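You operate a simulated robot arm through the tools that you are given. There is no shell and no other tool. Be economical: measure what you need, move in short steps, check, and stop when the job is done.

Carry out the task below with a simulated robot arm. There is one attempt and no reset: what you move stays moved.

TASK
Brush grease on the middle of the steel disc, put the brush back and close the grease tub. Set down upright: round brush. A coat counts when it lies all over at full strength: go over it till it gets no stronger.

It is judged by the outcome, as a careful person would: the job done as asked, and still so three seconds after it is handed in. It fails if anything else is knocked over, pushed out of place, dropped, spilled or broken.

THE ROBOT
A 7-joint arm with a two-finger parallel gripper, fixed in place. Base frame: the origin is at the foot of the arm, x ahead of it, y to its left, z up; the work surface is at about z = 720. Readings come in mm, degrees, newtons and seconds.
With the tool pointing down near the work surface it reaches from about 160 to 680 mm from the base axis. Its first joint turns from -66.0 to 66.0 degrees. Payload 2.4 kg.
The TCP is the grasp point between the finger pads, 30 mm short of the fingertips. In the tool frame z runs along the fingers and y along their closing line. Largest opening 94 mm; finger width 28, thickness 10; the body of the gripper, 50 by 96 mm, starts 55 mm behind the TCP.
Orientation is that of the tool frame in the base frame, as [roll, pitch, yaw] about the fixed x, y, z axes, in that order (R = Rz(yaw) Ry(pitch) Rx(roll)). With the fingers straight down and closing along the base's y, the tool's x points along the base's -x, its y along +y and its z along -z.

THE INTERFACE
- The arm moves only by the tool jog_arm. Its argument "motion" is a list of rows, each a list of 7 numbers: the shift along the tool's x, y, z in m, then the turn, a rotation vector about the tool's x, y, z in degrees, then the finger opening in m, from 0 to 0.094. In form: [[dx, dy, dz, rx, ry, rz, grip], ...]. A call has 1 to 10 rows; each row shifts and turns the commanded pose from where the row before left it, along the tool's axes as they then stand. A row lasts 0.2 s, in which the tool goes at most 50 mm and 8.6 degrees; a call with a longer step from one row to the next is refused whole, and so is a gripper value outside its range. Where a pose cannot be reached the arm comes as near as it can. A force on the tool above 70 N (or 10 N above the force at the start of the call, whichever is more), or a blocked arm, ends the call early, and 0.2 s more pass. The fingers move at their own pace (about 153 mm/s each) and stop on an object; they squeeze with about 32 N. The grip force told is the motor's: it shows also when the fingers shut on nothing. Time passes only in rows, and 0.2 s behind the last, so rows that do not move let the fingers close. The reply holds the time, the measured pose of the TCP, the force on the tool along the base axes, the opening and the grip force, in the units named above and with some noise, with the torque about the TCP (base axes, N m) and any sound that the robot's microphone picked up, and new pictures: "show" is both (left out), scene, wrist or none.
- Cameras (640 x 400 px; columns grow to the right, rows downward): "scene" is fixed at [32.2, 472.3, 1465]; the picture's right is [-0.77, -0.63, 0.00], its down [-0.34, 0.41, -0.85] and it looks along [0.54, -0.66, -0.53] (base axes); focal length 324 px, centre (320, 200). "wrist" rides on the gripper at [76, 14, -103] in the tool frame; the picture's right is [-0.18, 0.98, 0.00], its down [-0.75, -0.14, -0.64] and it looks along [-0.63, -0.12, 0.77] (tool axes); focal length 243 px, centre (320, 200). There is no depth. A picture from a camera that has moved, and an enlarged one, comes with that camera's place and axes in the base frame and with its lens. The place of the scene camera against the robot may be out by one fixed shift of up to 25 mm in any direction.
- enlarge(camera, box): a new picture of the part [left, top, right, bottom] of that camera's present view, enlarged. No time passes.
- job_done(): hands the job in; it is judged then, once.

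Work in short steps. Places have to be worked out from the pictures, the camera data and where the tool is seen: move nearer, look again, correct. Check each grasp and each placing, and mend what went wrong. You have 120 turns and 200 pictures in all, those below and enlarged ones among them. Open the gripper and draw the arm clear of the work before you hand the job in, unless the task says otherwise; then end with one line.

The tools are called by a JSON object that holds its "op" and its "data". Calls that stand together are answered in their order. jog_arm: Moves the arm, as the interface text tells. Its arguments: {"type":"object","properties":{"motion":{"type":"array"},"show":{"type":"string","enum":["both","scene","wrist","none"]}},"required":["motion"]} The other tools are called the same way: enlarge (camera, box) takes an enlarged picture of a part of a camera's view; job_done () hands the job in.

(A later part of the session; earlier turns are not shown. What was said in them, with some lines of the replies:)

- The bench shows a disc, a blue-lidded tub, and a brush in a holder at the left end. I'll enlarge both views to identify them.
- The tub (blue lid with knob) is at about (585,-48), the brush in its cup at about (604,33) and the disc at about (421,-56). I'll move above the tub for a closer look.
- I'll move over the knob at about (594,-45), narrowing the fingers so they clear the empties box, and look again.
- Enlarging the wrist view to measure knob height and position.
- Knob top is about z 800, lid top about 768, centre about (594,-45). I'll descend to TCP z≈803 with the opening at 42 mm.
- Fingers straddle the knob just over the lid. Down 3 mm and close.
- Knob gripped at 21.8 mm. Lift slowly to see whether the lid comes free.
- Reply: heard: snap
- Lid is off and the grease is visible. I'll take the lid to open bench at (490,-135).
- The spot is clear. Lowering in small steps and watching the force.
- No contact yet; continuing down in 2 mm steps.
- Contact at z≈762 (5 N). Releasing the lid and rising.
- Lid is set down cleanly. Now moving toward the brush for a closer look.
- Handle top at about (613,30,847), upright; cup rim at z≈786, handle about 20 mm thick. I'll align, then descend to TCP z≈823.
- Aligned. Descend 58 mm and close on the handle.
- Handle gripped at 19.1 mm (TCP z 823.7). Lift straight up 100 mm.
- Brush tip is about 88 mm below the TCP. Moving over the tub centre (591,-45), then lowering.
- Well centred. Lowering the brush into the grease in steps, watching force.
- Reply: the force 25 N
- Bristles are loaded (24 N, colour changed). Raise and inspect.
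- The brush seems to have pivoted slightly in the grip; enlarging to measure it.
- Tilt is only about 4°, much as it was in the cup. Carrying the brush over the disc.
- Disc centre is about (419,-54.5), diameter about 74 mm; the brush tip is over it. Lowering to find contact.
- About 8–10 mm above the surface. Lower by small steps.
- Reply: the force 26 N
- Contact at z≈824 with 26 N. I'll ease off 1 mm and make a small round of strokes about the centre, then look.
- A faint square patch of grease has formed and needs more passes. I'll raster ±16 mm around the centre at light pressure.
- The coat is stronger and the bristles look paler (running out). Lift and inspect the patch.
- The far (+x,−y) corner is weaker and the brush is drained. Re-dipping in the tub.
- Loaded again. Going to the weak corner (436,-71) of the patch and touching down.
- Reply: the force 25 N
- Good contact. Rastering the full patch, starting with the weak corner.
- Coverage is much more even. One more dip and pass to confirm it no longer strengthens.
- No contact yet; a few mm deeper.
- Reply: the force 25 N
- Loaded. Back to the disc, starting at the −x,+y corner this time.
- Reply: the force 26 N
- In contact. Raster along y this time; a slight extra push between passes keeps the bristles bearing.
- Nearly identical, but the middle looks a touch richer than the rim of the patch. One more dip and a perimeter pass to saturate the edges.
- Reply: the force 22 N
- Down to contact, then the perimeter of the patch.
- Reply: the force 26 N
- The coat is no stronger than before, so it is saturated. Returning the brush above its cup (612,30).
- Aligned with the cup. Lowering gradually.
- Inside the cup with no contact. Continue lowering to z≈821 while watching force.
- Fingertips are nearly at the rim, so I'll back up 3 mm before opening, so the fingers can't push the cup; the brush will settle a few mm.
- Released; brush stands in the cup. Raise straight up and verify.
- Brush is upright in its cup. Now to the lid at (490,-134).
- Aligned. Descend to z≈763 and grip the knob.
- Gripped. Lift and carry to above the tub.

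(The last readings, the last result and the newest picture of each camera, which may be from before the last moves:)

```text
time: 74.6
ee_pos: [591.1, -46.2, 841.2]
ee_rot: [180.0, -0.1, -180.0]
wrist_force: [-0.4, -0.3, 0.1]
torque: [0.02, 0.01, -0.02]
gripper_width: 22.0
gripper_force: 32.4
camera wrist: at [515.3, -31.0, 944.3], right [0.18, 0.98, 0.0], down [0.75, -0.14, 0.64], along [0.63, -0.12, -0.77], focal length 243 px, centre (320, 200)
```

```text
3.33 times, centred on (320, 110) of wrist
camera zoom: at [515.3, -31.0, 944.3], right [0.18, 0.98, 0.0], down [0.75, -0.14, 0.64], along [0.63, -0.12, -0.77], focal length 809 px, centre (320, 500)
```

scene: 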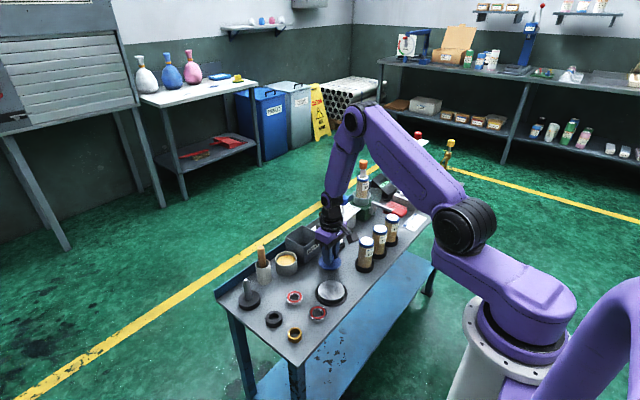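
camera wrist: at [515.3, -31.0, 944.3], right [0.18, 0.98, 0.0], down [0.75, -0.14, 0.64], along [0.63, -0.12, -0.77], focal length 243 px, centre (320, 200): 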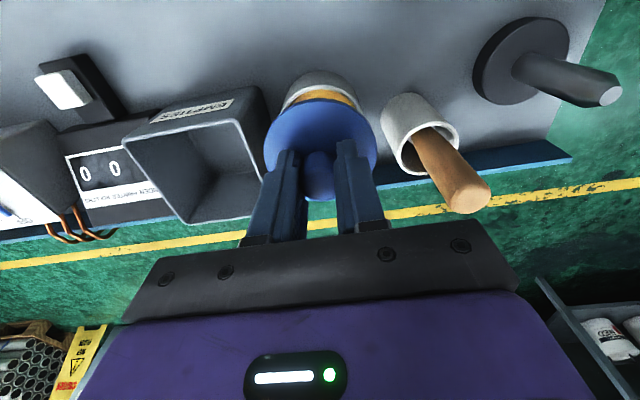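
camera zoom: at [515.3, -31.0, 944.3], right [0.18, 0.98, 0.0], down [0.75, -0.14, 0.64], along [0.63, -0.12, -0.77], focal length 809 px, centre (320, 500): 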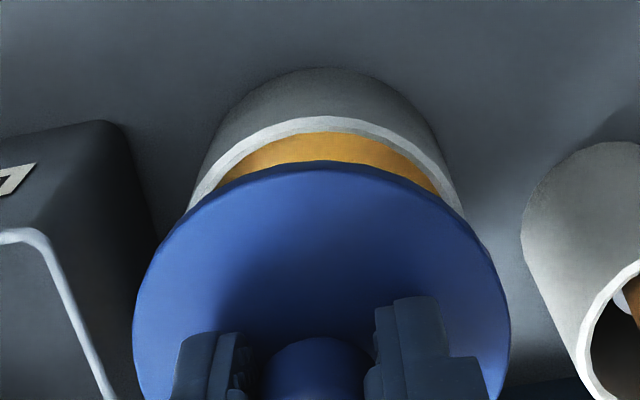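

Lid is centred over the tub. Lower to just above seat.

{"op": "jog_arm", "data": {"motion": [[0, 0, 0.018, 0, 0, 0, 0.015], [0, 0, 0.012, 0, 0, 0, 0.015], [0, 0, 0.004, 0, 0, 0, 0.015], [0, 0, 0, 0, 0, 0, 0.015]], "show": "none"}}

{"op": "enlarge", "data": {"camera": "scene", "box": [265, 225, 315, 285]}}

{"op": "enlarge", "data": {"camera": "wrist", "box": [240, 50, 400, 170]}}

```text
time: 75.6
ee_pos: [592.4, -45.9, 808.0]
ee_rot: [-180.0, 0.0, -180.0]
wrist_force: [0.1, 0.7, -0.9]
torque: [0.02, 0.0, 0.03]
gripper_width: 21.9
gripper_force: 32.4
```

```text
6.67 times, centred on (290, 255) of scene
camera zoom: at [32.2, 472.3, 1465.0], right [-0.77, -0.63, 0.0], down [-0.34, 0.41, -0.85], along [0.54, -0.66, -0.53], focal length 2160 px, centre (520, -167)
```

zoom: 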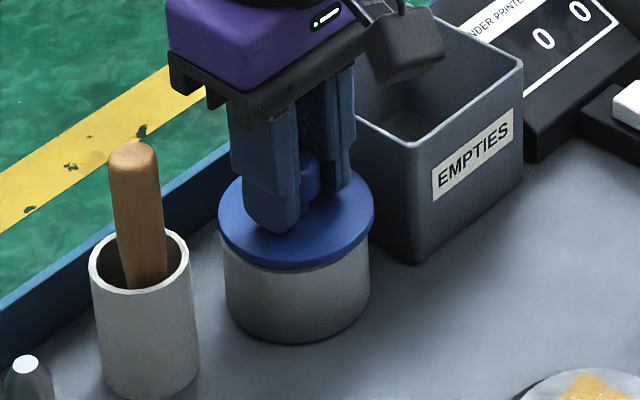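

```text
3.33 times, centred on (320, 110) of wrist
camera zoom: at [515.2, -31.7, 910.0], right [0.18, 0.98, 0.0], down [0.75, -0.14, 0.64], along [0.63, -0.12, -0.77], focal length 809 px, centre (320, 500)
```

zoom: 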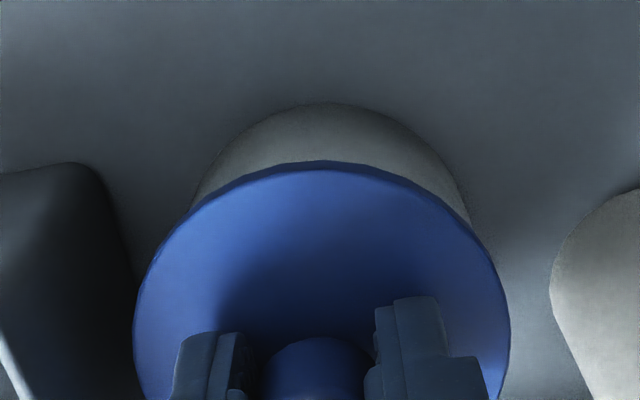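

Centred. Press down in small steps, listening for the snap.

{"op": "jog_arm", "data": {"motion": [[0, 0, 0.002, 0, 0, 0, 0.015], [0, 0, 0.002, 0, 0, 0, 0.015], [0, 0, 0, 0, 0, 0, 0.015]], "show": "none"}}

```text
time: 76.4
ee_pos: [592.2, -45.4, 804.8]
ee_rot: [-180.0, 0.2, -179.9]
wrist_force: [-1.9, 3.3, 22.4]
torque: [-0.32, 0.53, -0.05]
gripper_width: 21.9
gripper_force: 31.9
```

{"op": "jog_arm", "data": {"motion": [[0, 0, 0.001, 0, 0, 0, 0.015], [0, 0, 0.001, 0, 0, 0, 0.015], [0, 0, 0, 0, 0, 0, 0.015]], "show": "none"}}

{"op": "enlarge", "data": {"camera": "scene", "box": [265, 225, 315, 285]}}

```text
time: 77.2
ee_pos: [592.1, -45.8, 804.0]
ee_rot: [-180.0, 0.4, -179.9]
wrist_force: [2.4, 5.2, 31.7]
torque: [-0.33, 0.41, -0.03]
gripper_width: 22.2
gripper_force: 32.1
```

```text
6.67 times, centred on (290, 255) of scene
camera zoom: at [31.6, 472.5, 1464.9], right [-0.77, -0.63, 0.0], down [-0.34, 0.41, -0.85], along [0.54, -0.66, -0.53], focal length 2160 px, centre (520, -167)
```

zoom: 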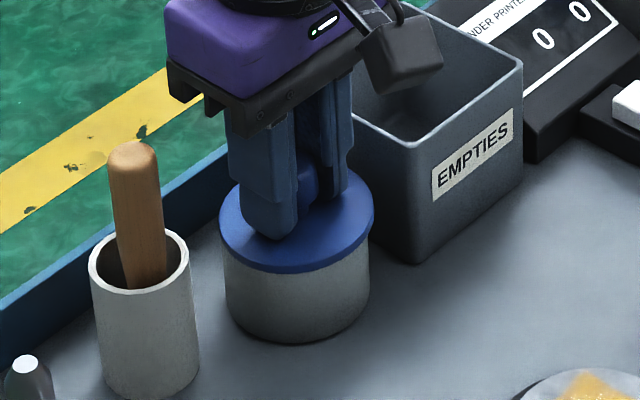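

Force 32 N, no snap yet. Pressing a little more.

{"op": "jog_arm", "data": {"motion": [[0, 0, 0.001, 0, 0, 0, 0.015], [0, 0, 0.001, 0, 0, 0, 0.015], [0, 0, 0, 0, 0, 0, 0.015]], "show": "wrist"}}

```text
time: 78.0
ee_pos: [594.5, -45.1, 802.6]
ee_rot: [-180.0, 0.4, -179.9]
wrist_force: [-1.4, 9.6, 45.2]
torque: [-0.46, 0.63, -0.06]
gripper_width: 22.3
gripper_force: 31.5
camera wrist: at [515.8, -31.3, 905.1], right [0.18, 0.98, 0.0], down [0.75, -0.14, 0.65], along [0.64, -0.12, -0.76], focal length 243 px, centre (320, 200)
```

wrist: 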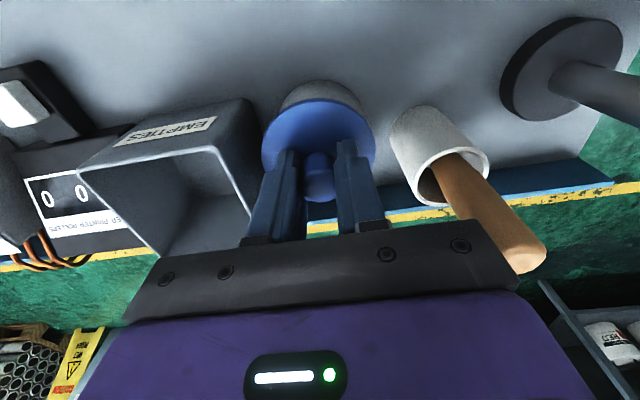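

Force is building without a snap; enlarging to check seating and tilt.

{"op": "enlarge", "data": {"camera": "scene", "box": [275, 240, 305, 275]}}

{"op": "enlarge", "data": {"camera": "wrist", "box": [250, 60, 390, 165]}}

```text
11.43 times, centred on (290, 258) of scene
camera zoom: at [31.3, 472.6, 1464.9], right [-0.77, -0.63, 0.0], down [-0.34, 0.41, -0.85], along [0.54, -0.66, -0.53], focal length 3703 px, centre (663, -457)
```

zoom: 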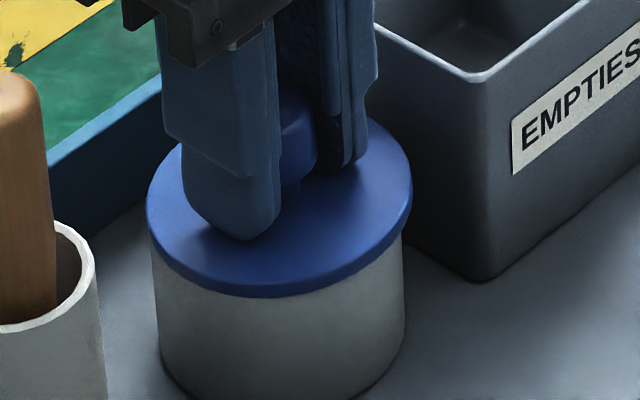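

```text
3.81 times, centred on (320, 112) of wrist
camera zoom: at [515.8, -31.3, 905.1], right [0.18, 0.98, 0.0], down [0.75, -0.14, 0.65], along [0.64, -0.12, -0.76], focal length 924 px, centre (320, 533)
```

zoom: 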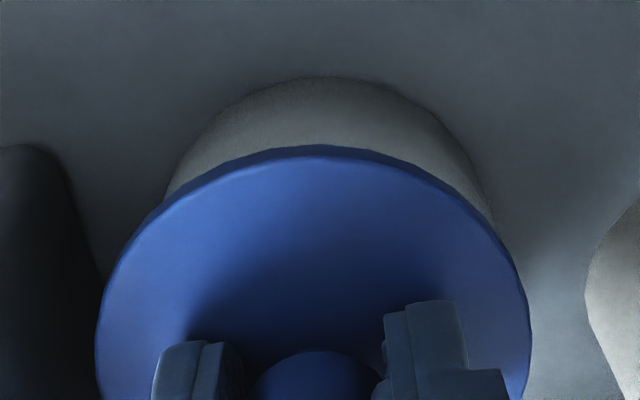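

The lid looks level and centred, with the fingertips close to its top. Press further, up to the force limit.

{"op": "jog_arm", "data": {"motion": [[0, 0, 0.001, 0, 0, 0, 0.015], [0, 0, 0.001, 0, 0, 0, 0.015], [0, 0, 0, 0, 0, 0, 0.015]], "show": "none"}}

```text
time: 78.8
ee_pos: [594.6, -45.6, 801.3]
ee_rot: [-179.8, 0.5, -179.9]
wrist_force: [-8.3, 11.1, 59.2]
torque: [-0.72, 0.96, -0.15]
gripper_width: 22.1
gripper_force: 32.2
```

The moments suggest it is bearing on one side. I'll release, rise, and look at how the lid sits.

{"op": "jog_arm", "data": {"motion": [[0, 0, -0.002, 0, 0, 0, 0.015], [0, 0, -0.002, 0, 0, 0, 0.015], [0, 0, 0, 0, 0, 0, 0.042], [0, 0, 0, 0, 0, 0, 0.042], [0, 0, -0.03, 0, 0, 0, 0.042], [0, 0, -0.04, 0, 0, 0, 0.042], [0, 0, -0.03, 0, 0, 0, 0.042], [0, 0, 0, 0, 0, 0, 0.042]], "show": "none"}}

{"op": "enlarge", "data": {"camera": "scene", "box": [265, 235, 305, 280]}}

{"op": "enlarge", "data": {"camera": "wrist", "box": [260, 40, 400, 145]}}

```text
time: 80.6
ee_pos: [591.0, -47.0, 902.0]
ee_rot: [180.0, -0.1, -180.0]
wrist_force: [0.1, 0.2, 0.2]
torque: [-0.01, -0.01, -0.01]
gripper_width: 42.1
gripper_force: 0.0
```

```text
8.89 times, centred on (285, 258) of scene
camera zoom: at [32.2, 472.3, 1465.0], right [-0.77, -0.63, 0.0], down [-0.34, 0.41, -0.85], along [0.54, -0.66, -0.53], focal length 2880 px, centre (631, -311)
```

zoom: 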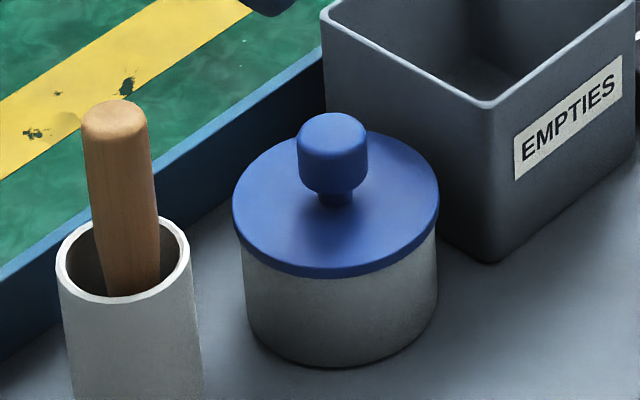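

```text
3.81 times, centred on (330, 92) of wrist
camera zoom: at [514.7, -32.0, 1004.8], right [0.18, 0.98, 0.0], down [0.75, -0.14, 0.64], along [0.63, -0.12, -0.77], focal length 924 px, centre (282, 610)
```

zoom: 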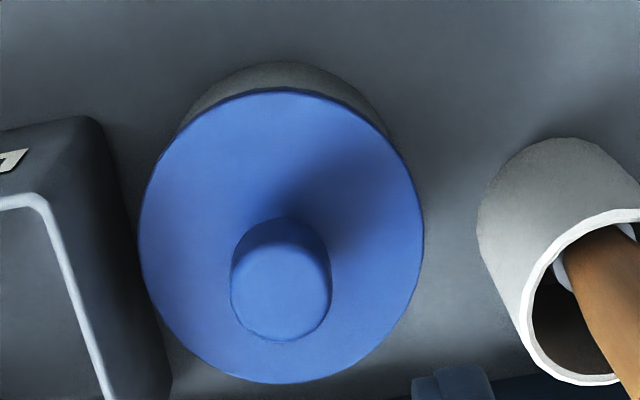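

The lid is seated level and centred within about 0.6 mm, but no snap was heard. I'll press straight down on the knob with closed fingers.

{"op": "jog_arm", "data": {"motion": [[-0.001, 0.001, 0, 0, 0, 0, 0], [0, 0, 0.03, 0, 0, 0, 0], [0, 0, 0.025, 0, 0, 0, 0], [0, 0, 0.01, 0, 0, 0, 0], [0, 0, 0, 0, 0, 0, 0]], "show": "none"}}

{"op": "enlarge", "data": {"camera": "scene", "box": [265, 225, 315, 285]}}

{"op": "enlarge", "data": {"camera": "wrist", "box": [250, 60, 390, 165]}}

```text
time: 81.8
ee_pos: [592.5, -45.2, 837.0]
ee_rot: [-179.9, 0.0, -179.9]
wrist_force: [0.4, -0.4, -0.2]
torque: [-0.02, 0.04, 0.02]
gripper_width: 0.0
gripper_force: 31.7
```

```text
6.67 times, centred on (290, 255) of scene
camera zoom: at [32.2, 472.3, 1465.0], right [-0.77, -0.63, 0.0], down [-0.34, 0.41, -0.85], along [0.54, -0.66, -0.53], focal length 2160 px, centre (520, -167)
```

zoom: 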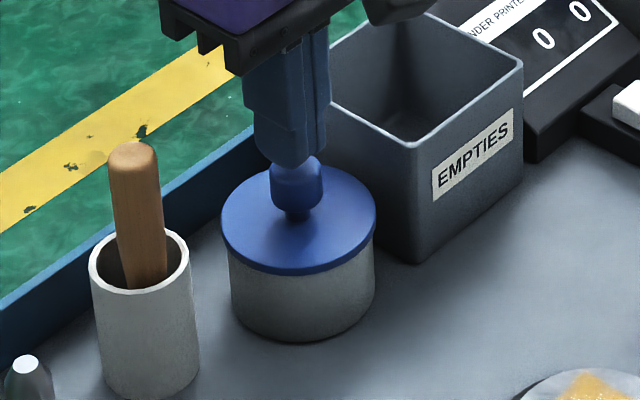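

```text
3.81 times, centred on (320, 112) of wrist
camera zoom: at [516.5, -31.0, 939.2], right [0.18, 0.98, 0.0], down [0.75, -0.14, 0.64], along [0.63, -0.12, -0.77], focal length 924 px, centre (320, 533)
```

zoom: 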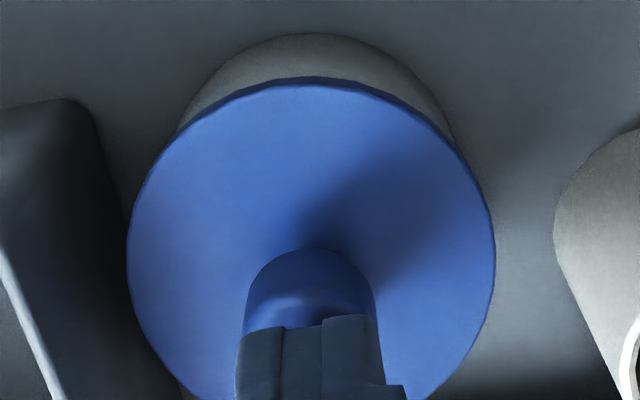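

Press down on the knob in small steps.

{"op": "jog_arm", "data": {"motion": [[0, -0.001, 0.003, 0, 0, 0, 0], [0, 0, 0.002, 0, 0, 0, 0], [0, 0, 0.002, 0, 0, 0, 0], [0, 0, 0, 0, 0, 0, 0]], "show": "none"}}

```text
time: 82.8
ee_pos: [592.4, -46.1, 829.0]
ee_rot: [-179.9, 0.0, -179.9]
wrist_force: [0.2, -0.5, -0.4]
torque: [0.0, 0.02, -0.02]
gripper_width: 0.0
gripper_force: 32.4
```

{"op": "jog_arm", "data": {"motion": [[0, 0, 0.001, 0, 0, 0, 0], [0, 0, 0.001, 0, 0, 0, 0], [0, 0, 0.001, 0, 0, 0, 0], [0, 0, 0, 0, 0, 0, 0]], "show": "none"}}

```text
time: 83.8
ee_pos: [593.7, -45.9, 828.3]
ee_rot: [-180.0, 0.2, -180.0]
wrist_force: [-12.8, 0.6, 42.0]
torque: [-0.01, 0.29, -0.04]
gripper_width: 0.0
gripper_force: 32.3
heard: snap
```

Snap heard — the lid is closed. Draw back up and check everything.

{"op": "jog_arm", "data": {"motion": [[0, 0, -0.02, 0, 0, 0, 0], [0, 0, -0.04, 0, 0, 0, 0.03], [0, 0, -0.04, 0, 0, 0, 0.06], [0, 0, -0.04, 0, 0, 0, 0.06], [0.03, 0, -0.03, 0, 0, 0, 0.08], [0.04, 0, 0, 0, 0, 0, 0.08], [0.04, -0.01, 0, 0, 0, 0, 0.08], [0.04, -0.02, -0.01, 0, 0, 0, 0.08], [0, 0, 0, 0, 0, 0, 0.08]]}}

{"op": "enlarge", "data": {"camera": "scene", "box": [220, 220, 380, 350]}}

{"op": "enlarge", "data": {"camera": "wrist", "box": [220, 0, 500, 200]}}

```text
time: 85.8
ee_pos: [442.5, -77.3, 1004.9]
ee_rot: [-180.0, 0.0, -179.9]
wrist_force: [-0.3, 0.1, 0.4]
torque: [-0.01, 0.01, -0.02]
gripper_width: 79.8
gripper_force: 0.2
camera wrist: at [366.4, -61.7, 1107.6], right [0.18, 0.98, 0.0], down [0.75, -0.14, 0.64], along [0.63, -0.12, -0.77], focal length 243 px, centre (320, 200)
```

scene: 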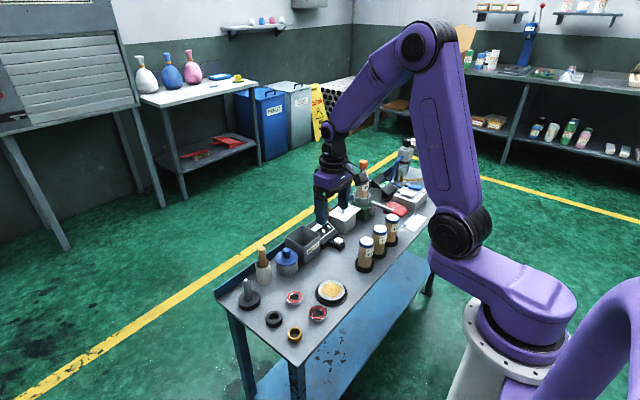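
wrist: 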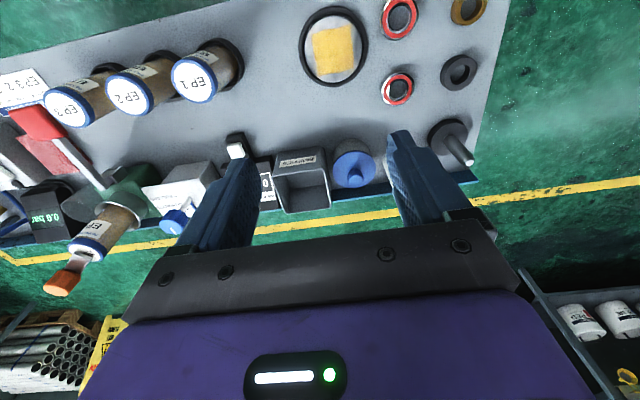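

```text
3.08 times, centred on (300, 285) of scene
camera zoom: at [32.2, 472.3, 1465.0], right [-0.77, -0.63, 0.0], down [-0.34, 0.41, -0.85], along [0.54, -0.66, -0.53], focal length 997 px, centre (382, -62)
```

zoom: 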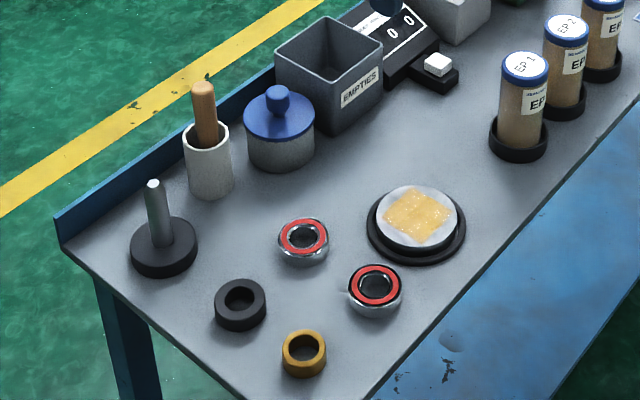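

```text
2.00 times, centred on (360, 100) of wrist
camera zoom: at [366.4, -61.7, 1107.6], right [0.18, 0.98, 0.0], down [0.75, -0.14, 0.64], along [0.63, -0.12, -0.77], focal length 485 px, centre (240, 400)
```

zoom: 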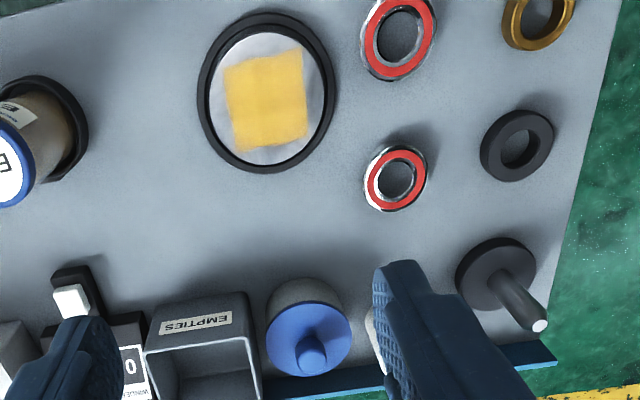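

Everything is in place; a last close look at the coat's evenness.

{"op": "enlarge", "data": {"camera": "wrist", "box": [295, 0, 375, 90]}}

```text
4.44 times, centred on (335, 45) of wrist
camera zoom: at [366.4, -61.7, 1107.6], right [0.18, 0.98, 0.0], down [0.75, -0.14, 0.64], along [0.63, -0.12, -0.77], focal length 1078 px, centre (253, 889)
```

zoom: 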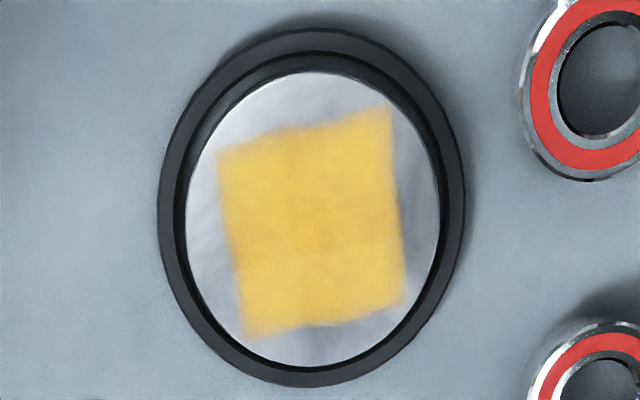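

The coat is even over the whole patch, the brush stands upright in its cup, and the lid snapped shut. The gripper is open and clear, so I'm handing in.

{"op": "job_done", "data": {}}

```text
The job is handed in.
```

The middle of the disc is greased evenly and no longer got stronger with further passes; the brush stands upright in its cup and the tub lid is snapped shut, though pressing the lid on shifted the tub about 2 mm.
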